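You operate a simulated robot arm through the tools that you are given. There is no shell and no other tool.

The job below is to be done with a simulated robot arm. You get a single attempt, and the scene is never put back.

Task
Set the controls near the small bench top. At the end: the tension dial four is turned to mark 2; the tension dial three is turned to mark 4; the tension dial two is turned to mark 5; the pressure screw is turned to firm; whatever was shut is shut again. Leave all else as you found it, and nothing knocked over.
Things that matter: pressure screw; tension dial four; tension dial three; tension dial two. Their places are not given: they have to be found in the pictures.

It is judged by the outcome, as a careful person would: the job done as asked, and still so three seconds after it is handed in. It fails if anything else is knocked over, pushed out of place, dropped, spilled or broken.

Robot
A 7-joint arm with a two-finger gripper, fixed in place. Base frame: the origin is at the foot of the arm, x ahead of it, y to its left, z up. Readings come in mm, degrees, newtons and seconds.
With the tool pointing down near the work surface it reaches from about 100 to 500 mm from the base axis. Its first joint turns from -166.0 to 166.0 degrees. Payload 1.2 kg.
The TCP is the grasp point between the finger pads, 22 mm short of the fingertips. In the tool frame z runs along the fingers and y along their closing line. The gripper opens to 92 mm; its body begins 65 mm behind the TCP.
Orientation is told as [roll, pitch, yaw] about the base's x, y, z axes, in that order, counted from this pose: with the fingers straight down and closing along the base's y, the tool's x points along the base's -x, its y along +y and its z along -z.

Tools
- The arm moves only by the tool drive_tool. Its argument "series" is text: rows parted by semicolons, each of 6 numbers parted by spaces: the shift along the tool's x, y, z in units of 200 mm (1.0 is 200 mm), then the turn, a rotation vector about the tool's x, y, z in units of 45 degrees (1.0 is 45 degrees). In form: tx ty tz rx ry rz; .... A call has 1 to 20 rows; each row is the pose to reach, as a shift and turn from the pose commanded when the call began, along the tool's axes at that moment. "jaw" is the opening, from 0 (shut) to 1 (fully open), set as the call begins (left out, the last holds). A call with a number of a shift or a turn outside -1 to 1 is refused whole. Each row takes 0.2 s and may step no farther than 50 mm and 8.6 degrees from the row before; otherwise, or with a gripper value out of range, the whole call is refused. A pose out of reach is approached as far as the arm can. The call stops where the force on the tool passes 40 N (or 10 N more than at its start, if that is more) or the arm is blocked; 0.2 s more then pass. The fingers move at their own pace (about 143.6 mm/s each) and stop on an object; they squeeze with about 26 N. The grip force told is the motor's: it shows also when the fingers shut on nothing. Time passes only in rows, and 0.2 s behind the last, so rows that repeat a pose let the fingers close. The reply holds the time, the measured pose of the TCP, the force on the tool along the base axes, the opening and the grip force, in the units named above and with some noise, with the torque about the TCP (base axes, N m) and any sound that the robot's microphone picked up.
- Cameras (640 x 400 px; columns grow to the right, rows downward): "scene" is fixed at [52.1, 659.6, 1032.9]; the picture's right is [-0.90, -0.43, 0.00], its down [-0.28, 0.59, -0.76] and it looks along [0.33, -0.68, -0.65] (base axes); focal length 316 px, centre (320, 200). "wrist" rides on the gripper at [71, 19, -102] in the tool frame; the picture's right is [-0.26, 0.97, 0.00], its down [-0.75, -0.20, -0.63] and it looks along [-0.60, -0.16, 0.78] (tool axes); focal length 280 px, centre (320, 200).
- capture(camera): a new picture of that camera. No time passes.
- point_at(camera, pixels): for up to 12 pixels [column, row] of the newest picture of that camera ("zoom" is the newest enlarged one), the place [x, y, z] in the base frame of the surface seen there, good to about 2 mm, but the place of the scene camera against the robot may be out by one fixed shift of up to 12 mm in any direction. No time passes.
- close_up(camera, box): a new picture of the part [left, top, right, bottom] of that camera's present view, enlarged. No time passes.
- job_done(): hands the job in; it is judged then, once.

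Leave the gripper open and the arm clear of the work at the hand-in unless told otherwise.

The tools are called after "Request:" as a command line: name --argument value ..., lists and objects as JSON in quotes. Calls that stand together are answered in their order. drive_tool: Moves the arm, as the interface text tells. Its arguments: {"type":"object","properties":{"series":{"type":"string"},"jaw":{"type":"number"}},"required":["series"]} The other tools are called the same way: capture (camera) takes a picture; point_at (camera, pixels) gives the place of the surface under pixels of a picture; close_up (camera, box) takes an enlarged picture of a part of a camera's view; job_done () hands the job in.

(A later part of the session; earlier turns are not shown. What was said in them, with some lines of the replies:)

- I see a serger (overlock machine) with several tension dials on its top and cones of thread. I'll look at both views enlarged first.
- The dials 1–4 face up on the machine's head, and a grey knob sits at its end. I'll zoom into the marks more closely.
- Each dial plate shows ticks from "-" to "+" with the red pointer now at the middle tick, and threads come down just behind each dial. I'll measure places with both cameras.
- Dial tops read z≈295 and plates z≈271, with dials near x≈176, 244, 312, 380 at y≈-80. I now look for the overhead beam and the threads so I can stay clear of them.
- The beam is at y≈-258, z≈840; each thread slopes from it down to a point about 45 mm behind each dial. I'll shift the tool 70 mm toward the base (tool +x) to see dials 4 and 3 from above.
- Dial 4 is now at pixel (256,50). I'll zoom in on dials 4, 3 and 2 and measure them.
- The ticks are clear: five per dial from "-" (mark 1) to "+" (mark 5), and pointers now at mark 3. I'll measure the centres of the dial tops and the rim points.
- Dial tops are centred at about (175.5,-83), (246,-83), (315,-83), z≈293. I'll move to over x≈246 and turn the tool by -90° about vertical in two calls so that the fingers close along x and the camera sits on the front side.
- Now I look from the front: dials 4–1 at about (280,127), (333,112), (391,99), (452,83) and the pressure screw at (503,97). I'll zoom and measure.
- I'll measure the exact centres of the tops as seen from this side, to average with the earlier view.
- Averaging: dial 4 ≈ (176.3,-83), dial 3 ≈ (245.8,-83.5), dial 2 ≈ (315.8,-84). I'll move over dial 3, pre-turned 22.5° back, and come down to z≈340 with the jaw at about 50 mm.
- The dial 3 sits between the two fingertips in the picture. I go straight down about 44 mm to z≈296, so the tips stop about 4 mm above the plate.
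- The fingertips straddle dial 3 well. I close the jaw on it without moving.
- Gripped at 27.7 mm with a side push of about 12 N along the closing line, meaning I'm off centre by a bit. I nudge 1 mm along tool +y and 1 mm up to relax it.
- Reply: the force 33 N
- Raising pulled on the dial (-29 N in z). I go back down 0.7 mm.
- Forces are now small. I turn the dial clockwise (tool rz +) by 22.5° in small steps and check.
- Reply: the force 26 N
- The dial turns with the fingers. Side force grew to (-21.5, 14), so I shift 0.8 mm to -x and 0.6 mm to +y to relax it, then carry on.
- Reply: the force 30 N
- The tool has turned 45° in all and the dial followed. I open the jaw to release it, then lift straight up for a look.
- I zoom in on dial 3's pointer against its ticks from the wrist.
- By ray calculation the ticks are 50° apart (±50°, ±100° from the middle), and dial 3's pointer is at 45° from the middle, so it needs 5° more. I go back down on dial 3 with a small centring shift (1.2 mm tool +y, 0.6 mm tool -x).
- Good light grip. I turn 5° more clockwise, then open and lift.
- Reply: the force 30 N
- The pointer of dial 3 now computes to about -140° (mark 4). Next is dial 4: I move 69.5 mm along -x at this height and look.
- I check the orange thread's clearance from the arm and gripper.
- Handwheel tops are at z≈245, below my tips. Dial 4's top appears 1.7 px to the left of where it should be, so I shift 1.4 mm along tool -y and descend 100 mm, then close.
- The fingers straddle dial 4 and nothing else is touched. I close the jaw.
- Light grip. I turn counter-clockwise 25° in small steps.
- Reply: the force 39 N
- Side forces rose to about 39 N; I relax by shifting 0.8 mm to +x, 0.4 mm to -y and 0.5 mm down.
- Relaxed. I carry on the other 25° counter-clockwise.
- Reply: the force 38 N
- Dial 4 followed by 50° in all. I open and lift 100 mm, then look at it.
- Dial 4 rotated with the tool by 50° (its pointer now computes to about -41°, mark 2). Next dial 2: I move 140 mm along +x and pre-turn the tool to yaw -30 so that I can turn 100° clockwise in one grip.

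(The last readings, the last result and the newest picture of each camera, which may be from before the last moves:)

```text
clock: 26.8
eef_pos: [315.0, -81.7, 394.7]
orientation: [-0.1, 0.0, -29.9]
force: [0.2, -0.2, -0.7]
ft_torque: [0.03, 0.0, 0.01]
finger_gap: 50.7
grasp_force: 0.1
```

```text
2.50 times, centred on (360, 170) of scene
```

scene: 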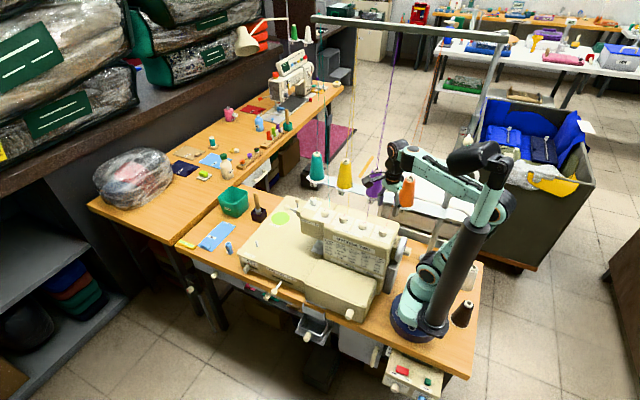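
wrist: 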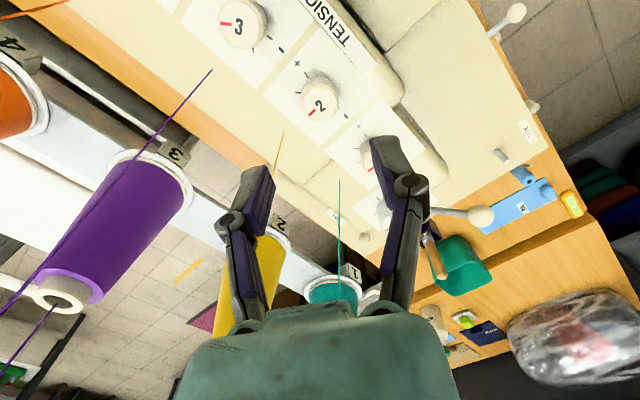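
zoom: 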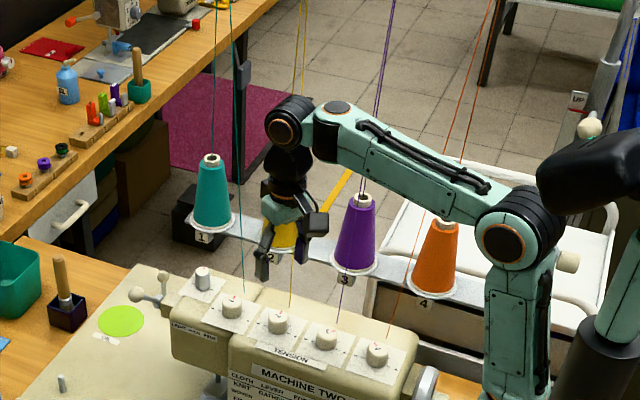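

Dial 2 is nearly centred; I shift 1 mm tool -x and 0.6 mm tool -y and descend 99 mm onto it.

Request:
drive_tool --series "-0.005 -0.003 0.15 0 0 0; -0.005 -0.003 0.3 0 0 0; -0.005 -0.003 0.42 0 0 0; -0.005 -0.003 0.495 0 0 0; -0.005 -0.003 0.495 0 0 0"

Request:
capture --camera "wrist"

Request:
close_up --camera "scene" --box '[310, 160, 390, 240]'

```text
clock: 28.0
eef_pos: [315.3, -84.4, 297.3]
orientation: [0.0, 0.0, -30.0]
force: [0.6, -0.4, -1.2]
ft_torque: [0.02, 0.0, -0.01]
finger_gap: 50.4
grasp_force: 0.0
```

```text
taken
```

wrist: 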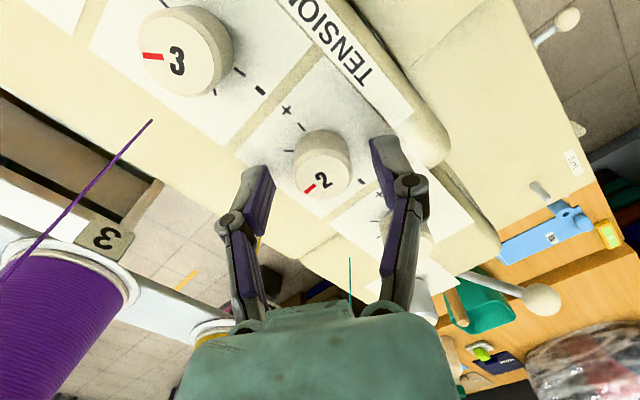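

```text
5.00 times, centred on (350, 200) of scene
```

zoom: 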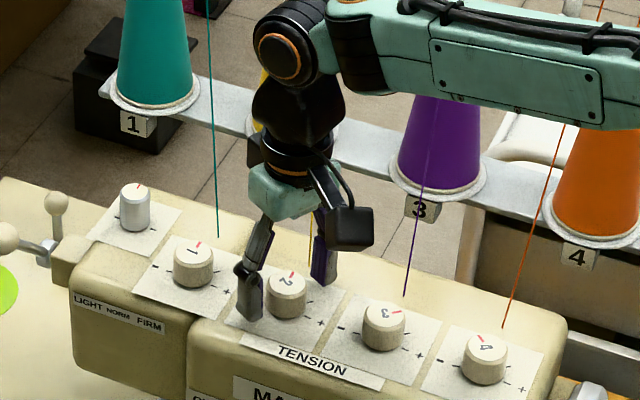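

Well straddled. I close the jaw on dial 2.

Request:
drive_tool --series "0 0 0 0 0 0; 0 0 0 0 0 0; 0 0 0 0 0 0" --jaw 0

```text
clock: 28.8
eef_pos: [315.5, -83.6, 298.0]
orientation: [0.2, -0.2, -29.7]
force: [13.8, 18.5, 5.7]
ft_torque: [0.38, -0.39, -0.04]
finger_gap: 27.4
grasp_force: 28.3
```

There's a +23 N push along tool +y; I shift 1 mm that way to centre.

Request:
drive_tool --series "0 0.005 0 0 0 0; 0 0.005 0 0 0 0"

```text
clock: 29.4
eef_pos: [316.2, -82.6, 296.7]
orientation: [0.0, -0.1, -29.9]
force: [9.3, 21.4, 16.2]
ft_torque: [0.47, -0.42, -0.02]
finger_gap: 27.3
grasp_force: 27.7
```

Still pushed the same way; one more 1 mm step along tool +y.

Request:
drive_tool --series "0 0.006 0 0 0 0; 0 0.006 0 0 0 0"

```text
clock: 30.0
eef_pos: [316.9, -82.3, 297.2]
orientation: [0.0, -0.1, -30.0]
force: [0.5, 11.8, 23.1]
ft_torque: [0.37, -0.04, 0.01]
finger_gap: 27.4
grasp_force: 28.4
```

Better. I turn clockwise 25°, easing up 0.4 mm and +y 0.4 mm on the way.

Request:
drive_tool --series "0.001 0.002 -0.002 0 0 0.1; 0.001 0.002 -0.002 0 0 0.2; 0.001 0.002 -0.002 0 0 0.3; 0.001 0.002 -0.002 0 0 0.4; 0.001 0.002 -0.002 0 0 0.5; 0.001 0.002 -0.002 0 0 0.5556; 0.001 0.002 -0.002 0 0 0.5556"

```text
clock: 31.6
eef_pos: [315.9, -83.2, 296.8]
orientation: [-0.1, -0.1, -55.3]
force: [-3.6, -18.2, 9.0]
ft_torque: [-0.57, 0.04, 0.03]
finger_gap: 26.9
grasp_force: 28.0
```

It pushes -y now; I shift 0.9 mm to -y while turning another 25°.

Request:
drive_tool --series "-0.0037 -0.0026 0 0 0 0; -0.0037 -0.0026 0 0 0 0.1; -0.0037 -0.0026 0 0 0 0.2; -0.0037 -0.0026 0 0 0 0.3; -0.0037 -0.0026 0 0 0 0.4; -0.0037 -0.0026 0 0 0 0.5; -0.0037 -0.0026 0 0 0 0.5556; -0.0037 -0.0026 0 0 0 0.5556"

Request:
capture --camera "wrist"

```text
clock: 33.4
eef_pos: [316.3, -82.4, 295.1]
orientation: [-0.5, 0.1, -80.1]
force: [-28.0, -6.0, 5.5]
ft_torque: [-0.53, 0.41, 0.07]
finger_gap: 27.1
grasp_force: 28.0
```

```text
taken
```

wrist: 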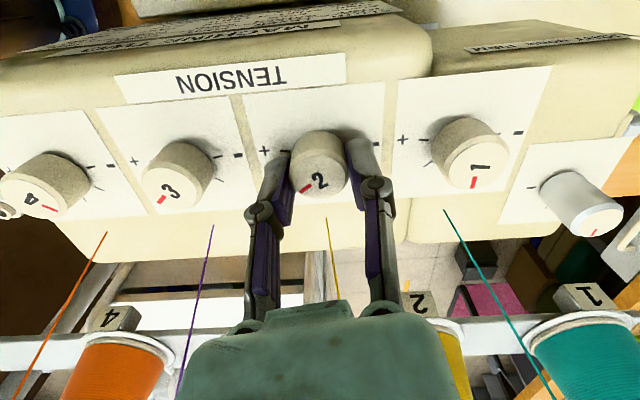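

Now -28 N in x; I shift 1 mm to -x and 0.6 mm to -y, then turn another 25°.

Request:
drive_tool --series "-0.002 -0.0055 0 0 0 0; -0.002 -0.0055 0 0 0 0.1; -0.002 -0.0055 0 0 0 0.2; -0.002 -0.0055 0 0 0 0.3; -0.002 -0.0055 0 0 0 0.4; -0.002 -0.0055 0 0 0 0.5; -0.002 -0.0055 0 0 0 0.5556; -0.002 -0.0055 0 0 0 0.5556"

```text
clock: 35.2
eef_pos: [315.1, -83.1, 297.4]
orientation: [-0.3, -0.1, -105.0]
force: [-24.4, 7.2, 0.6]
ft_torque: [0.38, 0.37, 0.02]
finger_gap: 27.1
grasp_force: 27.9
```

Same again: a small shift to -x, then the last 25°.

Request:
drive_tool --series "0.001 -0.0044 0 0 0 0; 0.001 -0.0044 0 0 0 0.1; 0.001 -0.0044 0 0 0 0.2; 0.001 -0.0044 0 0 0 0.3; 0.001 -0.0044 0 0 0 0.4; 0.001 -0.0044 0 0 0 0.5; 0.001 -0.0044 0 0 0 0.5556; 0.001 -0.0044 0 0 0 0.5556"

Request:
capture --camera "wrist"

```text
clock: 37.0
eef_pos: [313.4, -83.4, 297.3]
orientation: [-0.1, -0.1, -130.2]
force: [-23.9, 3.7, 3.9]
ft_torque: [0.07, 0.55, 0.6]
finger_gap: 27.2
grasp_force: 28.5
```

```text
taken
```

wrist: 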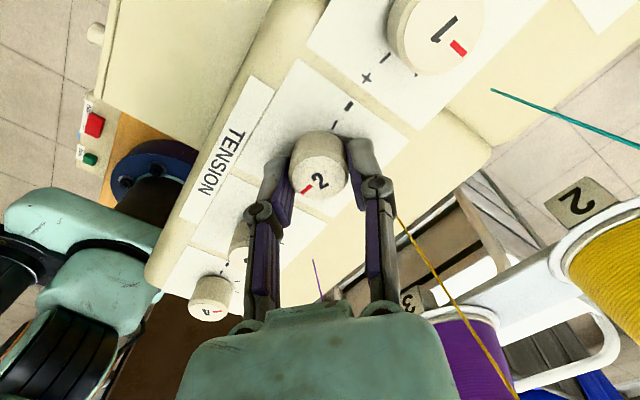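

A 0.6 N·m twist about vertical suggests the dial is now at its end stop by mark 5. I open and lift 100 mm for a look.

Request:
drive_tool --series "0 0 0 0 0 0; 0 0 0 0 0 0; 0 0 -0.1 0 0 0; 0 0 -0.3 0 0 0; 0 0 -0.5 0 0 0; 0 0 -0.5 0 0 0" --jaw 0.55

Request:
capture --camera "wrist"

Request:
close_up --camera "wrist" --box '[272, 62, 368, 122]'

Request:
close_up --camera "scene" --box '[300, 185, 396, 245]'

```text
clock: 38.4
eef_pos: [315.4, -83.4, 397.5]
orientation: [-0.1, -0.1, -130.0]
force: [-0.5, -0.6, -0.1]
ft_torque: [0.01, -0.01, 0.03]
finger_gap: 50.4
grasp_force: 0.1
```

```text
taken
```

wrist: 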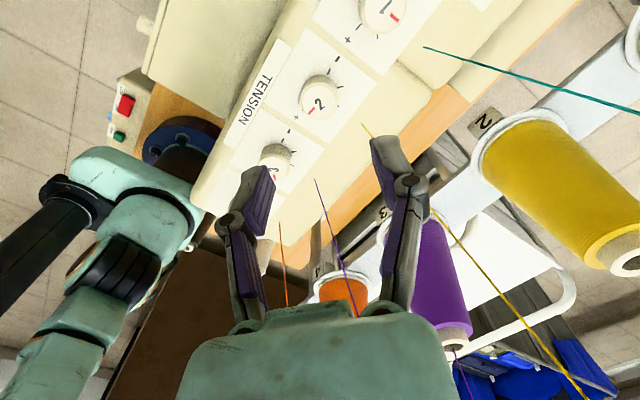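

```text
6.67 times, centred on (320, 92) of wrist
```

zoom: 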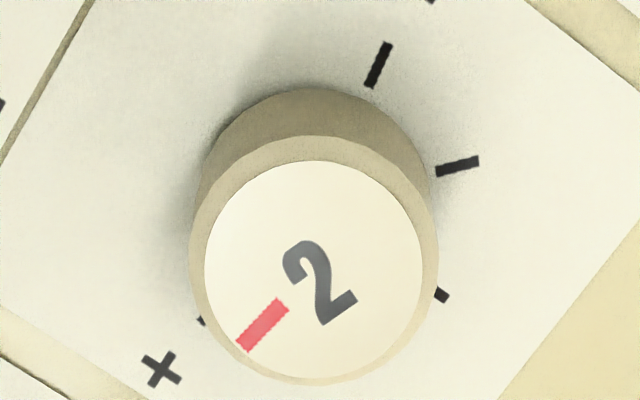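

```text
6.67 times, centred on (348, 215) of scene
```

zoom: 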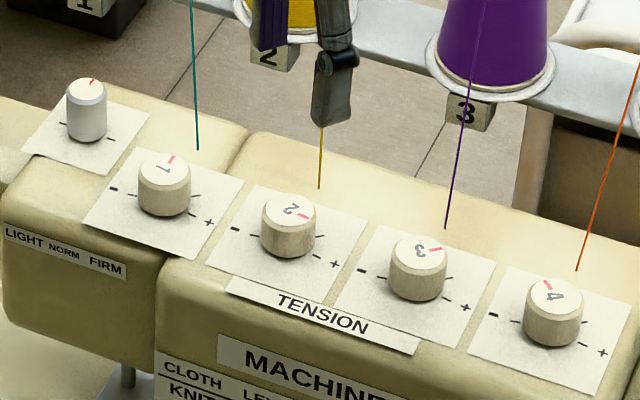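

Dial 2's pointer computes to about -191° (mark 5), turned 100° with the tool. Next is the pressure screw at about (446,-114), top z≈301. I move over it at z≈407 and turn to yaw -100, which keeps the thin side of the gripper to thread 1.

Request:
drive_tool --series "0.153 0.157 -0.05 0 0 -0.15; 0.306 0.313 -0.05 0 0 -0.3; 0.459 0.47 -0.05 0 0 -0.45; 0.381 0.535 -0.05 0 0 -0.6; 0.303 0.5995 -0.05 0 0 -0.667; 0.303 0.5995 -0.05 0 0 -0.667"

Request:
capture --camera "wrist"

Request:
close_up --camera "wrist" --box '[256, 52, 384, 132]'

Request:
close_up --camera "scene" --box '[250, 90, 410, 240]'

```text
clock: 39.8
eef_pos: [446.3, -115.2, 404.6]
orientation: [0.0, 0.0, -99.9]
force: [0.4, -0.1, 0.0]
ft_torque: [-0.01, 0.01, 0.02]
finger_gap: 50.6
grasp_force: 0.1
```

```text
taken
```

wrist: 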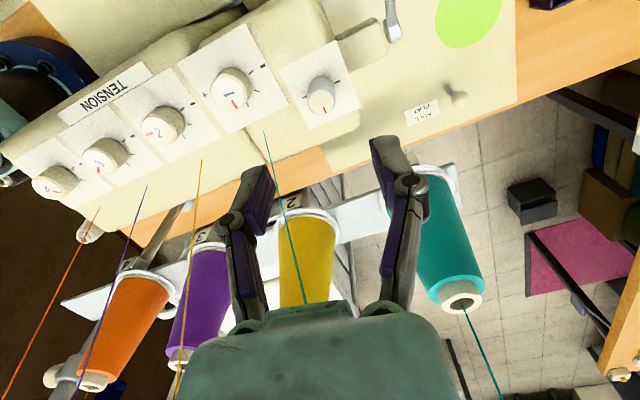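

```text
5.00 times, centred on (320, 92) of wrist
```

zoom: 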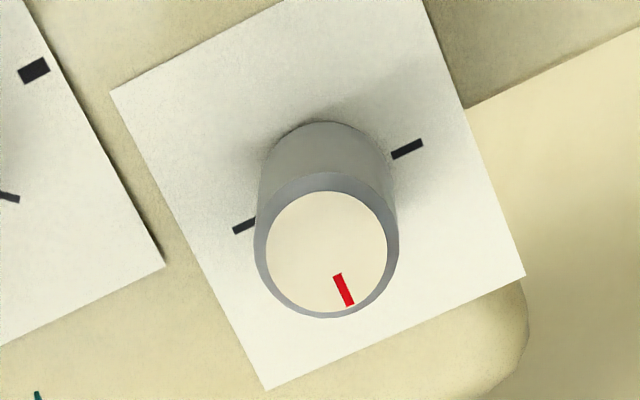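

```text
2.67 times, centred on (330, 165) of scene
```

zoom: 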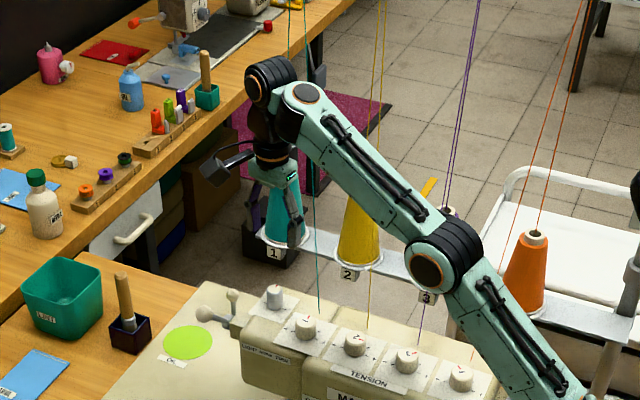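

The screw's ticks compute to exactly ±90° and its pointer is at the middle (NORM), so FIRM is 90° clockwise. Its centre is 1.3 mm along tool +y; I shift that and descend 106 mm.

Request:
drive_tool --series "0.002 0.006 0.15 0 0 0; 0.002 0.006 0.3 0 0 0; 0.002 0.006 0.43 0 0 0; 0.002 0.006 0.5325 0 0 0; 0.002 0.006 0.5325 0 0 0" --jaw 0.5

Request:
capture --camera "wrist"

Request:
close_up --camera "scene" --box '[270, 140, 366, 230]'

```text
clock: 41.0
eef_pos: [446.9, -115.1, 300.4]
orientation: [0.0, -0.1, -99.9]
force: [-0.4, -0.7, -0.3]
ft_torque: [-0.01, -0.01, 0.03]
finger_gap: 46.1
grasp_force: 0.0
```

```text
taken
```

wrist: 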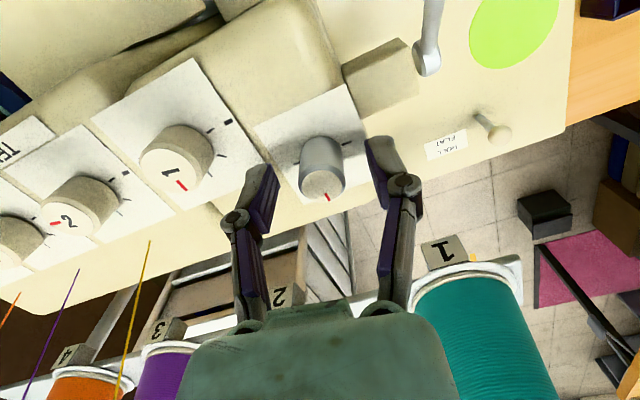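

```text
4.44 times, centred on (318, 185) of scene
```

zoom: 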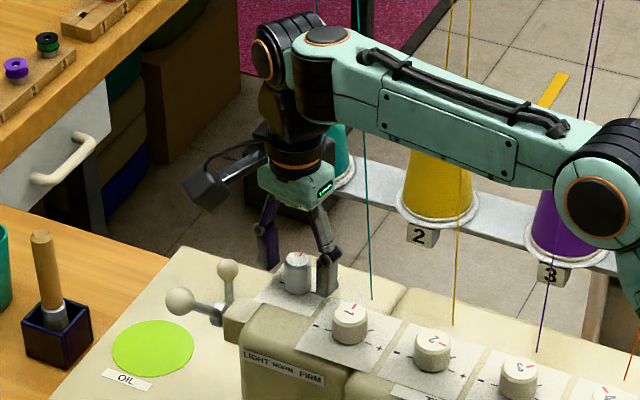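

The fingers straddle the screw; the teal thread is clear to the right of the finger. I close.

Request:
drive_tool --series "0 0 0 0 0 0; 0 0 0 0 0 0; 0 0 0 0 0 0" --jaw 0

```text
clock: 41.8
eef_pos: [446.8, -114.1, 301.1]
orientation: [0.2, 0.0, -99.9]
force: [12.0, -0.9, 5.3]
ft_torque: [-0.05, -0.26, -0.02]
finger_gap: 21.4
grasp_force: 28.4
```

Light grip at 21.4 mm. I turn clockwise 22.5° with a 0.4 mm shift to +x.

Request:
drive_tool --series "0 0.002 0 0 0 0.1; 0 0.002 0 0 0 0.2; 0 0.002 0 0 0 0.3; 0 0.002 0 0 0 0.4; 0 0.002 0 0 0 0.5; 0 0.002 0 0 0 0.5"

Request:
capture --camera "wrist"

```text
clock: 43.2
eef_pos: [448.0, -114.4, 301.0]
orientation: [0.2, -0.1, -122.5]
force: [24.4, -0.5, 10.0]
ft_torque: [-0.01, -0.45, 0.0]
finger_gap: 21.2
grasp_force: 27.3
```

```text
taken
```

wrist: 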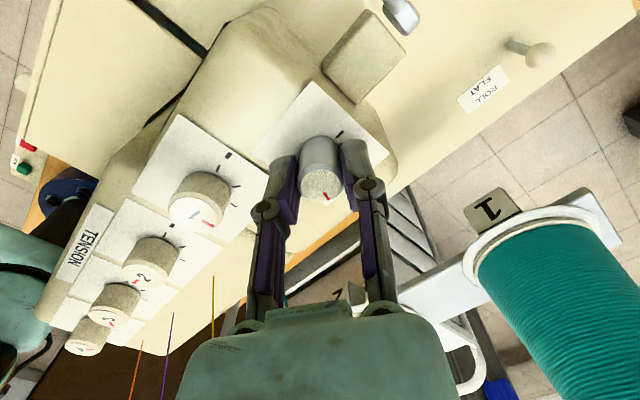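

The screw follows. I ease 0.9 mm to +x and turn another 22.5°.

Request:
drive_tool --series "0.0024 0.0038 0 0 0 0; 0.0024 0.0038 0 0 0 0.1; 0.0024 0.0038 0 0 0 0.2; 0.0024 0.0038 0 0 0 0.3; 0.0024 0.0038 0 0 0 0.4; 0.0024 0.0038 0 0 0 0.5; 0.0024 0.0038 0 0 0 0.5"

Request:
capture --camera "wrist"

```text
clock: 44.8
eef_pos: [448.1, -114.4, 300.6]
orientation: [0.1, 0.0, -145.3]
force: [7.3, -11.0, 22.7]
ft_torque: [-0.28, -0.14, -0.02]
finger_gap: 21.5
grasp_force: 27.6
```

```text
taken
```

wrist: 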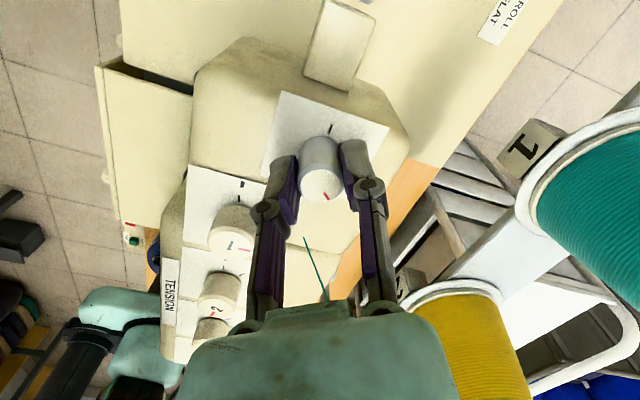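

45° done. I open in place, swing the tool back 45° around the screw with the fingers clear of it, and look before regripping.

Request:
drive_tool --series "0 0 0 0 0 0; 0 0 0 0 0 0; 0 0 -0.02 0 0 -0.17; 0 0 -0.02 0 0 -0.34; 0 0 -0.02 0 0 -0.51; 0 0 -0.02 0 0 -0.68; 0 0 -0.02 0 0 -0.85; 0 0 0 0 0 -1.0; 0 0 0 0 0 -1.0" --jaw 0.5

Request:
capture --camera "wrist"

Request:
close_up --camera "wrist" --box '[256, 112, 384, 212]'

```text
clock: 46.8
eef_pos: [447.8, -114.1, 300.0]
orientation: [0.0, 0.1, -99.8]
force: [0.1, -0.4, -0.2]
ft_torque: [0.02, 0.0, -0.01]
finger_gap: 46.0
grasp_force: 0.0
```

```text
taken
```

wrist: 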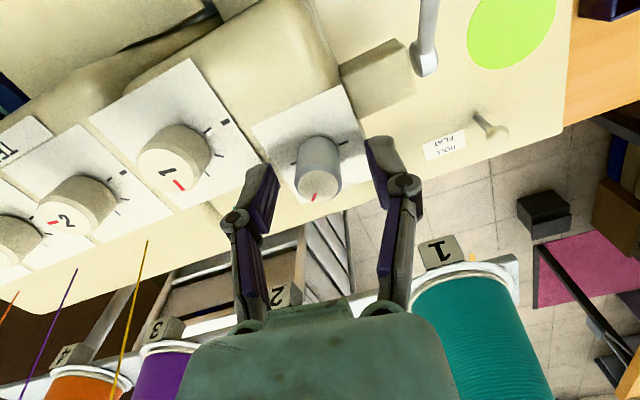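

```text
4.00 times, centred on (320, 162) of wrist
```

zoom: 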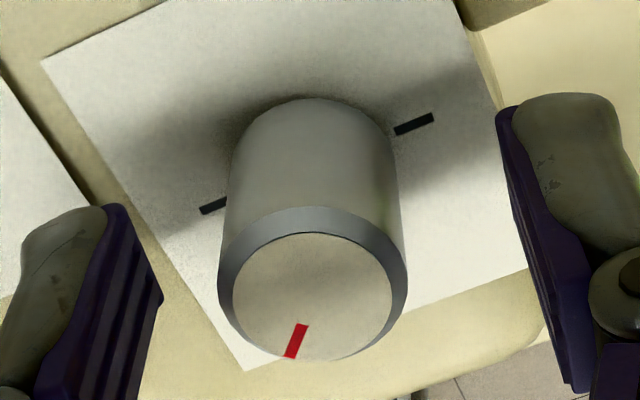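

The pointer is about halfway (computes to ≈ -133°). I regrip and turn another 45°.

Request:
drive_tool --series "0 0 0 0 0 0; 0 0 0 0 0 0; 0 0 0 0 0 0" --jaw 0

Request:
drive_tool --series "0 0 0 0 0 0.1; 0 0 0 0 0 0.2; 0 0 0 0 0 0.3; 0 0 0 0 0 0.4; 0 0 0 0 0 0.5; 0 0 0 0 0 0.5"

```text
clock: 47.6
eef_pos: [447.4, -114.0, 302.4]
orientation: [-0.2, 0.0, -100.1]
force: [-28.8, 3.5, 14.3]
ft_torque: [-0.04, 0.62, -0.02]
finger_gap: 21.5
grasp_force: 27.7
```

```text
clock: 49.0
eef_pos: [449.4, -112.9, 301.7]
orientation: [0.0, 0.2, -122.4]
force: [-9.1, 14.0, 11.2]
ft_torque: [0.38, 0.17, -0.02]
finger_gap: 21.2
grasp_force: 28.3
```

Continuing with the last 22.5° and a small easing shift.

Request:
drive_tool --series "0.0013 -0.0026 0 0 0 0; 0.0013 -0.0026 0 0 0 0.1; 0.0013 -0.0026 0 0 0 0.2; 0.0013 -0.0026 0 0 0 0.3; 0.0013 -0.0026 0 0 0 0.4; 0.0013 -0.0026 0 0 0 0.5; 0.0013 -0.0026 0 0 0 0.5"

Request:
capture --camera "wrist"

Request:
close_up --camera "wrist" --box '[256, 112, 384, 212]'

```text
clock: 50.6
eef_pos: [447.7, -114.7, 300.6]
orientation: [0.0, 0.0, -145.3]
force: [-10.6, 4.9, 13.9]
ft_torque: [0.06, 0.23, 0.23]
finger_gap: 21.8
grasp_force: 27.9
```

```text
taken
```

wrist: 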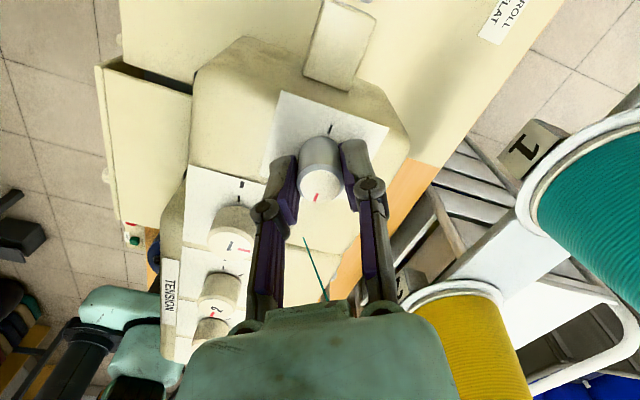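

```text
4.00 times, centred on (320, 162) of wrist
```

zoom: 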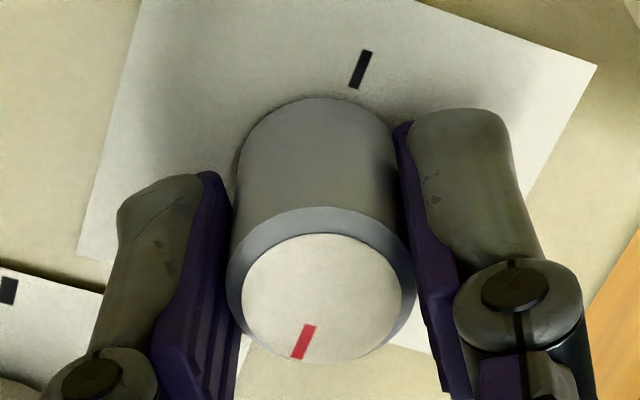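

The pointer computes to about -176° and a twist of 0.23 N·m has appeared, maybe the end stop. I try 3° more and watch the twist.

Request:
drive_tool --series "0 0 0 0 0 0.035; 0 0 0 0 0 0.07; 0 0 0 0 0 0.07"

Request:
close_up --camera "wrist" --box '[256, 112, 384, 212]'

```text
clock: 51.4
eef_pos: [448.1, -115.0, 300.7]
orientation: [0.0, 0.0, -148.3]
force: [-7.2, -3.6, 3.6]
ft_torque: [-0.12, 0.21, 0.22]
finger_gap: 21.9
grasp_force: 28.4
```

```text
4.00 times, centred on (320, 162) of wrist
```

zoom: 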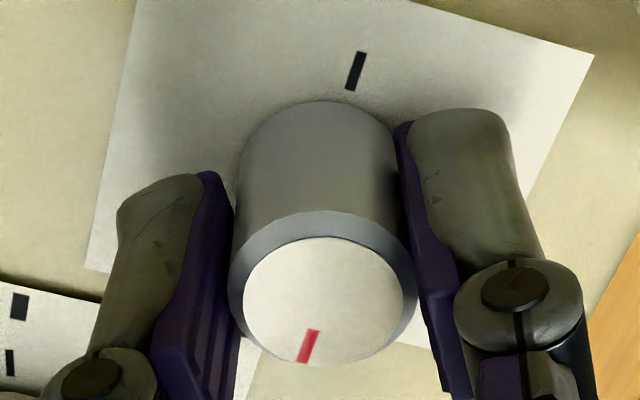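

The pointer no longer follows (the tool turned 3°, the screw stayed), so it is at its end stop. I open, lift 106 mm and look.

Request:
drive_tool --series "0 0 0 0 0 0; 0 0 0 0 0 0; 0 0 -0.1 0 0 0; 0 0 -0.3 0 0 -0.15; 0 0 -0.5 0 0 -0.3; 0 0 -0.53 0 0 -0.45; 0 0 -0.53 0 0 -0.6; 0 0 -0.53 0 0 -0.75; 0 0 -0.53 0 0 -0.9; 0 0 -0.53 0 0 -1.0; 0 0 -0.53 0 0 -1.0" --jaw 0.5

Request:
capture --camera "wrist"

Request:
close_up --camera "wrist" --box '[256, 52, 384, 132]'

Request:
close_up --camera "scene" --box '[290, 185, 354, 225]'

```text
clock: 53.8
eef_pos: [447.2, -112.8, 406.5]
orientation: [0.0, 0.1, -103.1]
force: [0.1, 0.2, -0.2]
ft_torque: [-0.01, -0.02, -0.01]
finger_gap: 45.8
grasp_force: 0.1
```

```text
taken
```

wrist: 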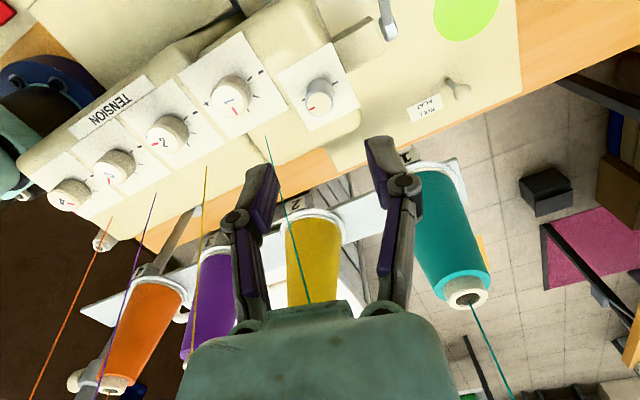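

```text
5.00 times, centred on (320, 92) of wrist
```

zoom: 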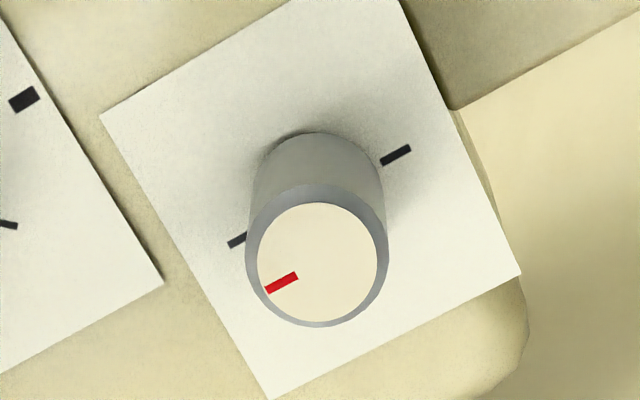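

```text
10.00 times, centred on (322, 205) of scene
```

zoom: 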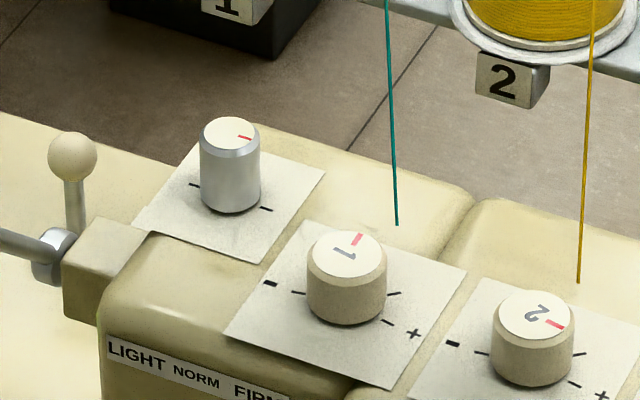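

The pointer is parallel to the tick line and points to the FIRM tick. Now I back away: up and to +y first, then toward x≈300, to view all dials from above.

Request:
drive_tool --series "0.1145 -0.0265 -0.14 0 0 0; 0.229 -0.053 -0.28 0 0 0; 0.3435 -0.0795 -0.42 0 0 0; 0.458 -0.106 -0.56 0 0 0; 0.417 -0.285 -0.56 0 0 0; 0.376 -0.464 -0.56 0 0 0; 0.334 -0.643 -0.56 0 0 0; 0.293 -0.822 -0.56 0 0 0; 0.293 -0.822 -0.56 0 0 0"

Request:
capture --camera "wrist"

Request:
capture --camera "scene"

```text
clock: 55.8
eef_pos: [301.0, -22.9, 519.1]
orientation: [0.2, -0.1, -103.2]
force: [0.8, -0.8, 0.9]
ft_torque: [0.0, 0.0, 0.0]
finger_gap: 46.2
grasp_force: 0.1
out of reach, approached as far as the arm can: row 1, 2, 3, 4, 5, 6, 7
```

```text
taken
```

wrist: 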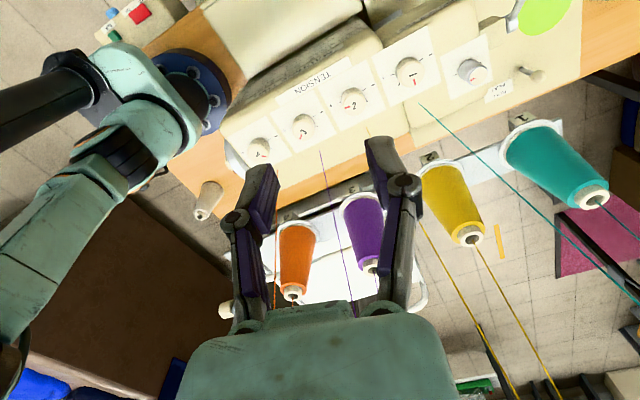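

```text
taken
```

scene: 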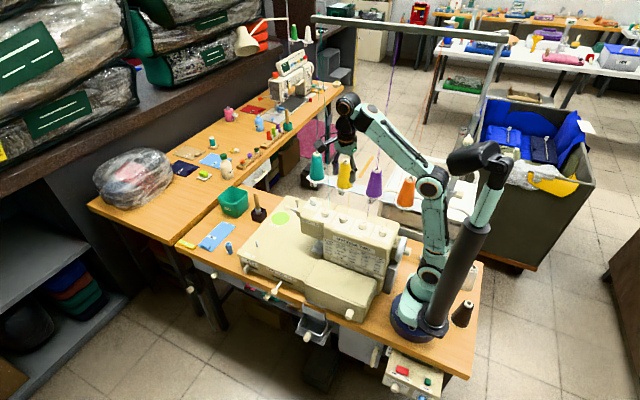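

The upper far rows were just out of reach, but the arm ended where intended and cones and threads look undisturbed. I zoom in on each dial.

Request:
close_up --camera "wrist" --box '[230, 125, 294, 165]'

Request:
close_up --camera "wrist" --box '[272, 105, 336, 145]'

Request:
close_up --camera "wrist" --box '[322, 80, 386, 120]'

Request:
close_up --camera "wrist" --box '[376, 40, 504, 120]'

Request:
close_up --camera "scene" --box '[296, 190, 400, 250]'

```text
10.00 times, centred on (262, 145) of wrist
```

zoom: 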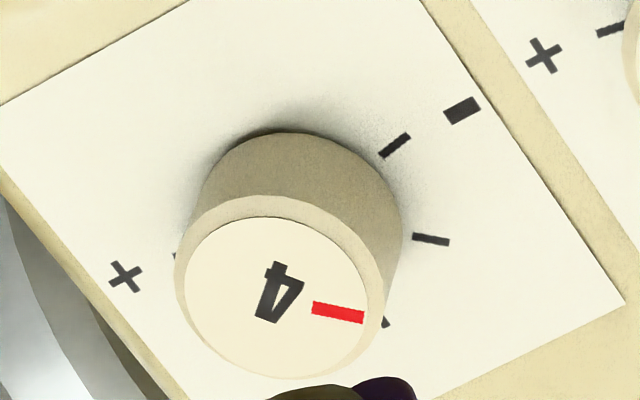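

```text
10.00 times, centred on (304, 125) of wrist
```

zoom: 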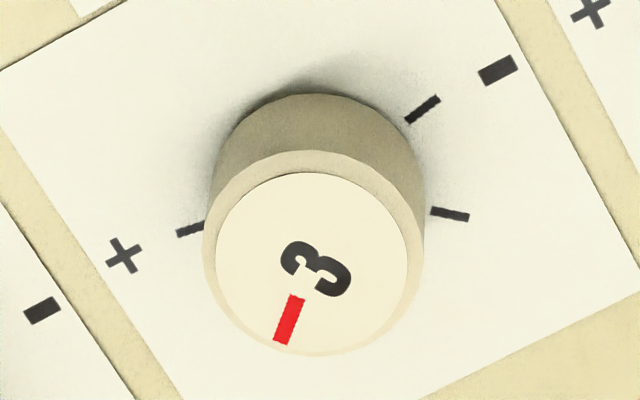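

```text
10.00 times, centred on (354, 100) of wrist
```

zoom: 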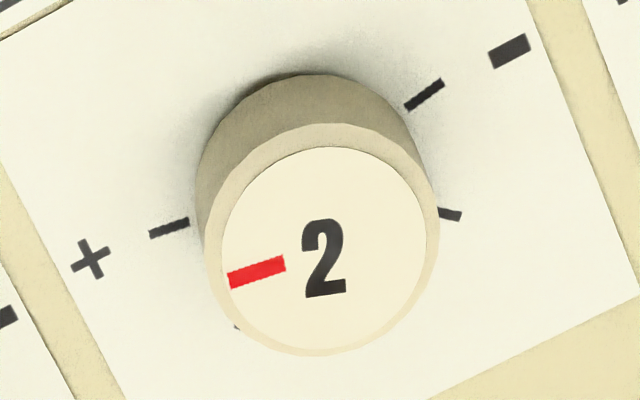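

```text
5.00 times, centred on (440, 80) of wrist
```

zoom: 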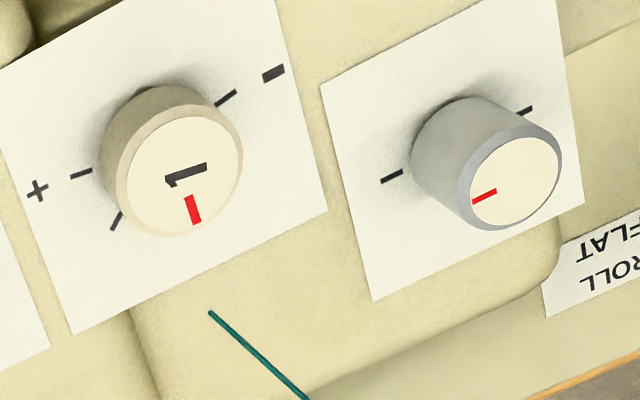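

```text
6.15 times, centred on (348, 220) of scene
```

zoom: 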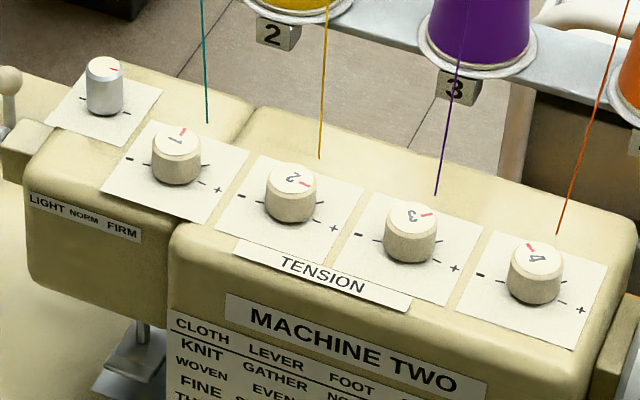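

Pointer and tick directions agree: dial 4 at mark 2, dial 2 at mark 5, dial 3 at ≈ mark 4, screw at FIRM, and dial 1 unchanged at 3. I'll turn the tool back toward its starting pose for one last look from the other side, opening the gripper fully.

Request:
drive_tool --series "0 0 0 0 0 -0.17; 0 0 0 0 0 -0.34; 0 0 0 0 0 -0.51; 0 0 0 0 0 -0.68; 0 0 0 0 0 -0.85; 0 0 0 0 0 -1.0" --jaw 0.7

Request:
drive_tool --series "0 0 0 0 0 -0.17; 0 0 0 0 0 -0.34; 0 0 0 0 0 -0.51; 0 0 0 0 0 -0.68; 0 0 0 0 0 -0.85; 0 0 0 0 0 -1.0"

Request:
drive_tool --series "0.1 0 0 0 0 -0.15; 0.2 0 0 0 0 -0.293; 0.3 0 0 0 0 -0.293; 0.3 0 0 0 0 -0.293; 0.3 0 0 0 0 -0.293" --jaw 1

Request:
capture --camera "wrist"

Request:
capture --camera "scene"

```text
clock: 57.2
eef_pos: [300.6, -18.3, 519.4]
orientation: [0.0, 0.0, -58.0]
force: [-0.4, 0.2, 0.0]
ft_torque: [-0.01, -0.02, 0.0]
finger_gap: 64.5
grasp_force: 0.1
```

```text
clock: 58.6
eef_pos: [301.7, -19.3, 518.8]
orientation: [-0.1, 0.0, -13.0]
force: [0.3, -0.2, -0.2]
ft_torque: [0.02, -0.01, 0.0]
finger_gap: 64.3
grasp_force: 0.0
```

```text
clock: 59.2
eef_pos: [267.0, -11.0, 518.6]
orientation: [0.0, -0.5, -1.7]
force: [3.4, -1.5, -4.2]
ft_torque: [0.21, 0.0, 0.14]
finger_gap: 92.0
grasp_force: 0.0
stopped in row 3: the force on the tool passed its limit at 55 N (the readings are from after the stop); the commanded pose is now the measured one
```

```text
taken
```

wrist: 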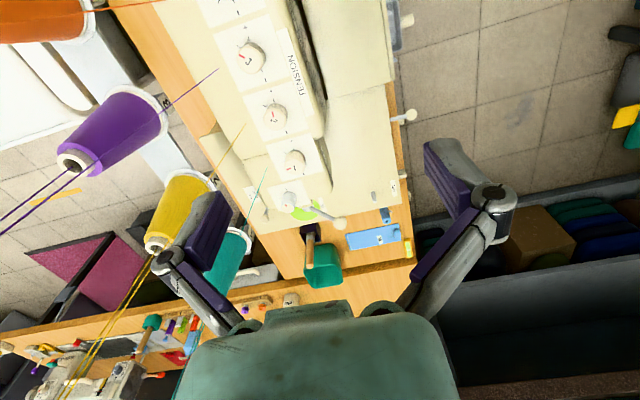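

```text
taken
```

scene: 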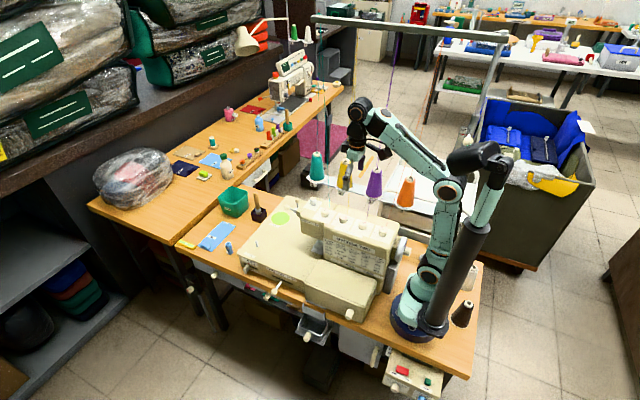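

The force limit tripped at 55 N while the jaw ran fully open during a quick move, with the tool in mid-air at z≈518. I check closely for any contact or disturbance before doing anything else.

Request:
close_up --camera "scene" --box '[280, 90, 440, 190]'

Request:
close_up --camera "scene" --box '[230, 180, 430, 330]'

Request:
close_up --camera "wrist" --box '[200, 20, 296, 80]'

Request:
drive_tool --series "0 0 0 0 0 0; 0 0 0 0 0 0; 0 0 0 0 0 0"

```text
4.00 times, centred on (360, 140) of scene
```

zoom: 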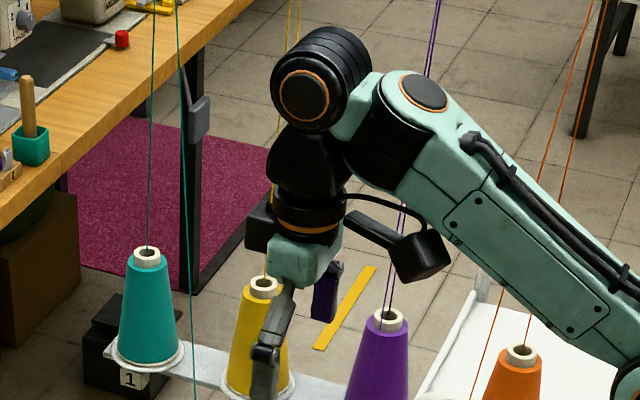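

```text
2.67 times, centred on (330, 255) of scene
```

zoom: 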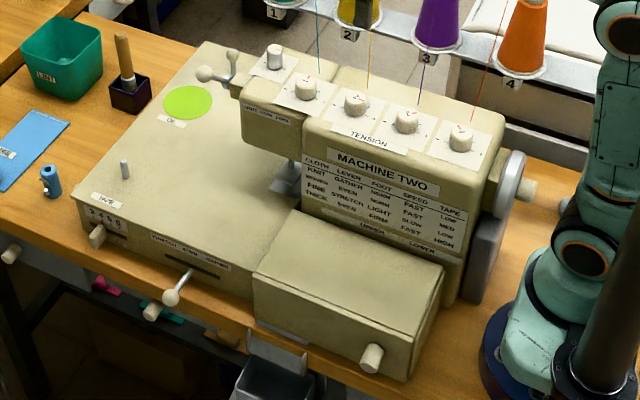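

```text
6.67 times, centred on (248, 50) of wrist
```

zoom: 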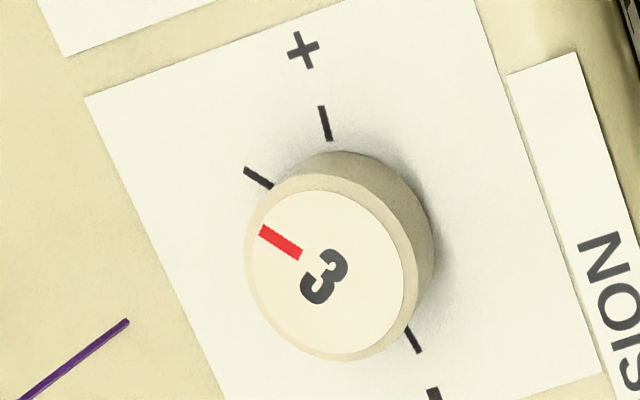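

```text
clock: 60.0
eef_pos: [266.2, -9.5, 518.8]
orientation: [0.1, -0.4, -1.7]
force: [4.5, 1.8, -7.5]
ft_torque: [-0.27, -0.05, -0.15]
finger_gap: 92.0
grasp_force: 0.0
```

Dial 3's pointer lines up with its mark 4 tick, and nothing looks moved. A small residual force is read, so I hold still a bit longer and read again.

Request:
drive_tool --series "0 0 0 0 0 0; 0 0 0 0 0 0; 0 0 0 0 0 0; 0 0 0 0 0 0; 0 0 0 0 0 0"

Request:
capture --camera "wrist"

```text
clock: 61.2
eef_pos: [266.9, -9.6, 519.5]
orientation: [0.1, -0.3, -1.8]
force: [4.6, 2.7, -7.4]
ft_torque: [-0.36, -0.05, -0.24]
finger_gap: 91.9
grasp_force: 0.1
```

```text
taken
```

wrist: 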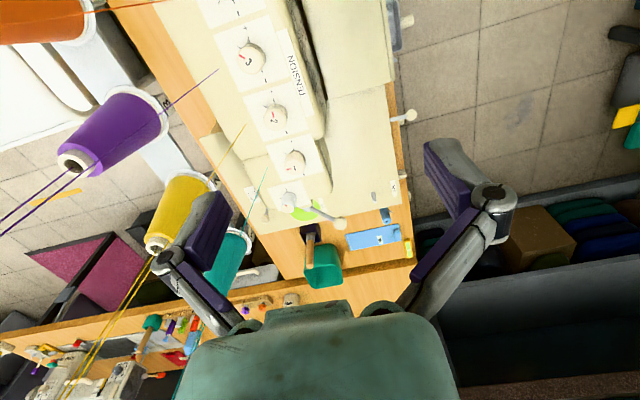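

A steady ~9 N remains though nothing in the scene is near the fingers; the wrist camera is probably resting against the arm's own forearm. I back out along the way I came (+x, turning back to yaw -13), where the force read zero.

Request:
drive_tool --series "-0.05 0 0 0 0 0.06; -0.1 0.01 0 0 0 0.12; -0.15 0.02 0 0 0 0.18; -0.18 0.03 0 0 0 0.25; -0.18 0.03 0 0 0 0.25"

Request:
close_up --camera "scene" --box '[280, 90, 440, 190]'

```text
clock: 62.4
eef_pos: [302.6, -7.0, 519.1]
orientation: [0.1, -0.4, -13.0]
force: [-0.1, -0.5, 0.1]
ft_torque: [0.0, 0.0, 0.01]
finger_gap: 91.9
grasp_force: 0.0
```

```text
4.00 times, centred on (360, 140) of scene
```

zoom: 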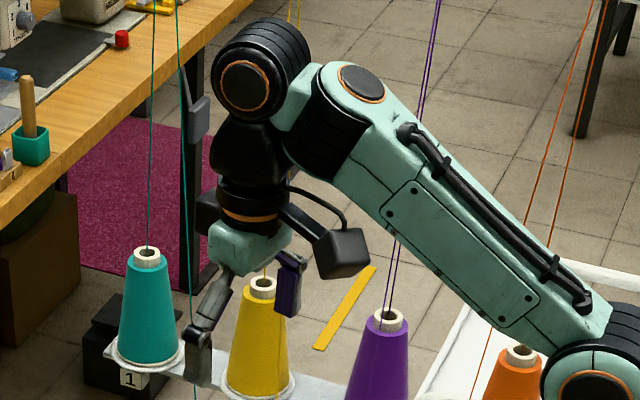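

Forces are back to zero: it was only the arm touching itself, and nothing in the scene was touched. One last check of all controls from the scene camera.

Request:
close_up --camera "scene" --box '[296, 190, 400, 250]'

Request:
capture --camera "scene"

Request:
capture --camera "wrist"

```text
6.15 times, centred on (348, 220) of scene
```

zoom: 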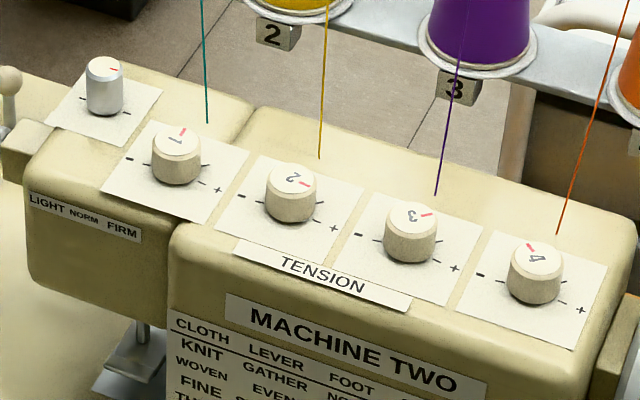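

```text
taken
```

scene: 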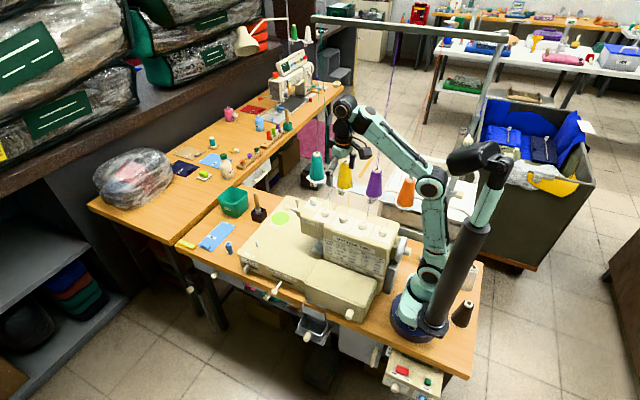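

```text
taken
```

wrist: 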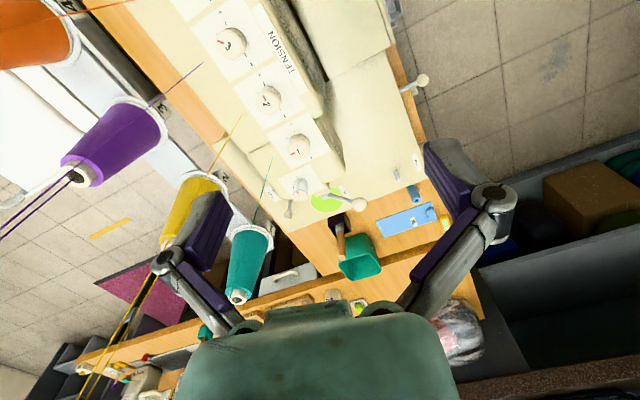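

All four controls are set: dial 4 at mark 2, dial 3 at mark 4, dial 2 at mark 5 and the pressure screw at FIRM. Dial 1 is unchanged, the cones and everything else are in place, nothing was opened, and the gripper is open and clear. I hand the job in.

Request:
job_done

```text
The job is handed in.
```

I set all four controls on Machine Two as asked and handed the job in; the judge's verdict hasn't come back.

| Control | Start | Now | How I checked it |
|---|---|---|---|
| Tension dial four | mark 3 | mark 2 | pointer lines up with the mark 2 tick |
| Tension dial three | mark 3 | mark 4 | pointer lines up with the mark 4 tick |
| Tension dial two | mark 3 | mark 5 | pointer within about 2 to 3° of the mark 5 tick |
| Pressure screw | norm | firm | pointer lines up with the firm tick; it stopped turning at its end stop |

- **Marks:** the dials carry no numbers, so I counted the five ticks from "-" (mark 1) to "+" (mark 5).
- **Everything else:** dial one still points at mark 3. The cones and threads look undisturbed, and nothing was opened, so nothing needed shutting again.
- **Force stop:** after the controls were set, a move in mid-air stopped at 55 N. The likely cause is the wrist camera pressing against the arm's own forearm. The force fell to zero when I backed off, and nothing in the pictures had moved.

The gripper is open and the arm is well above the machine.
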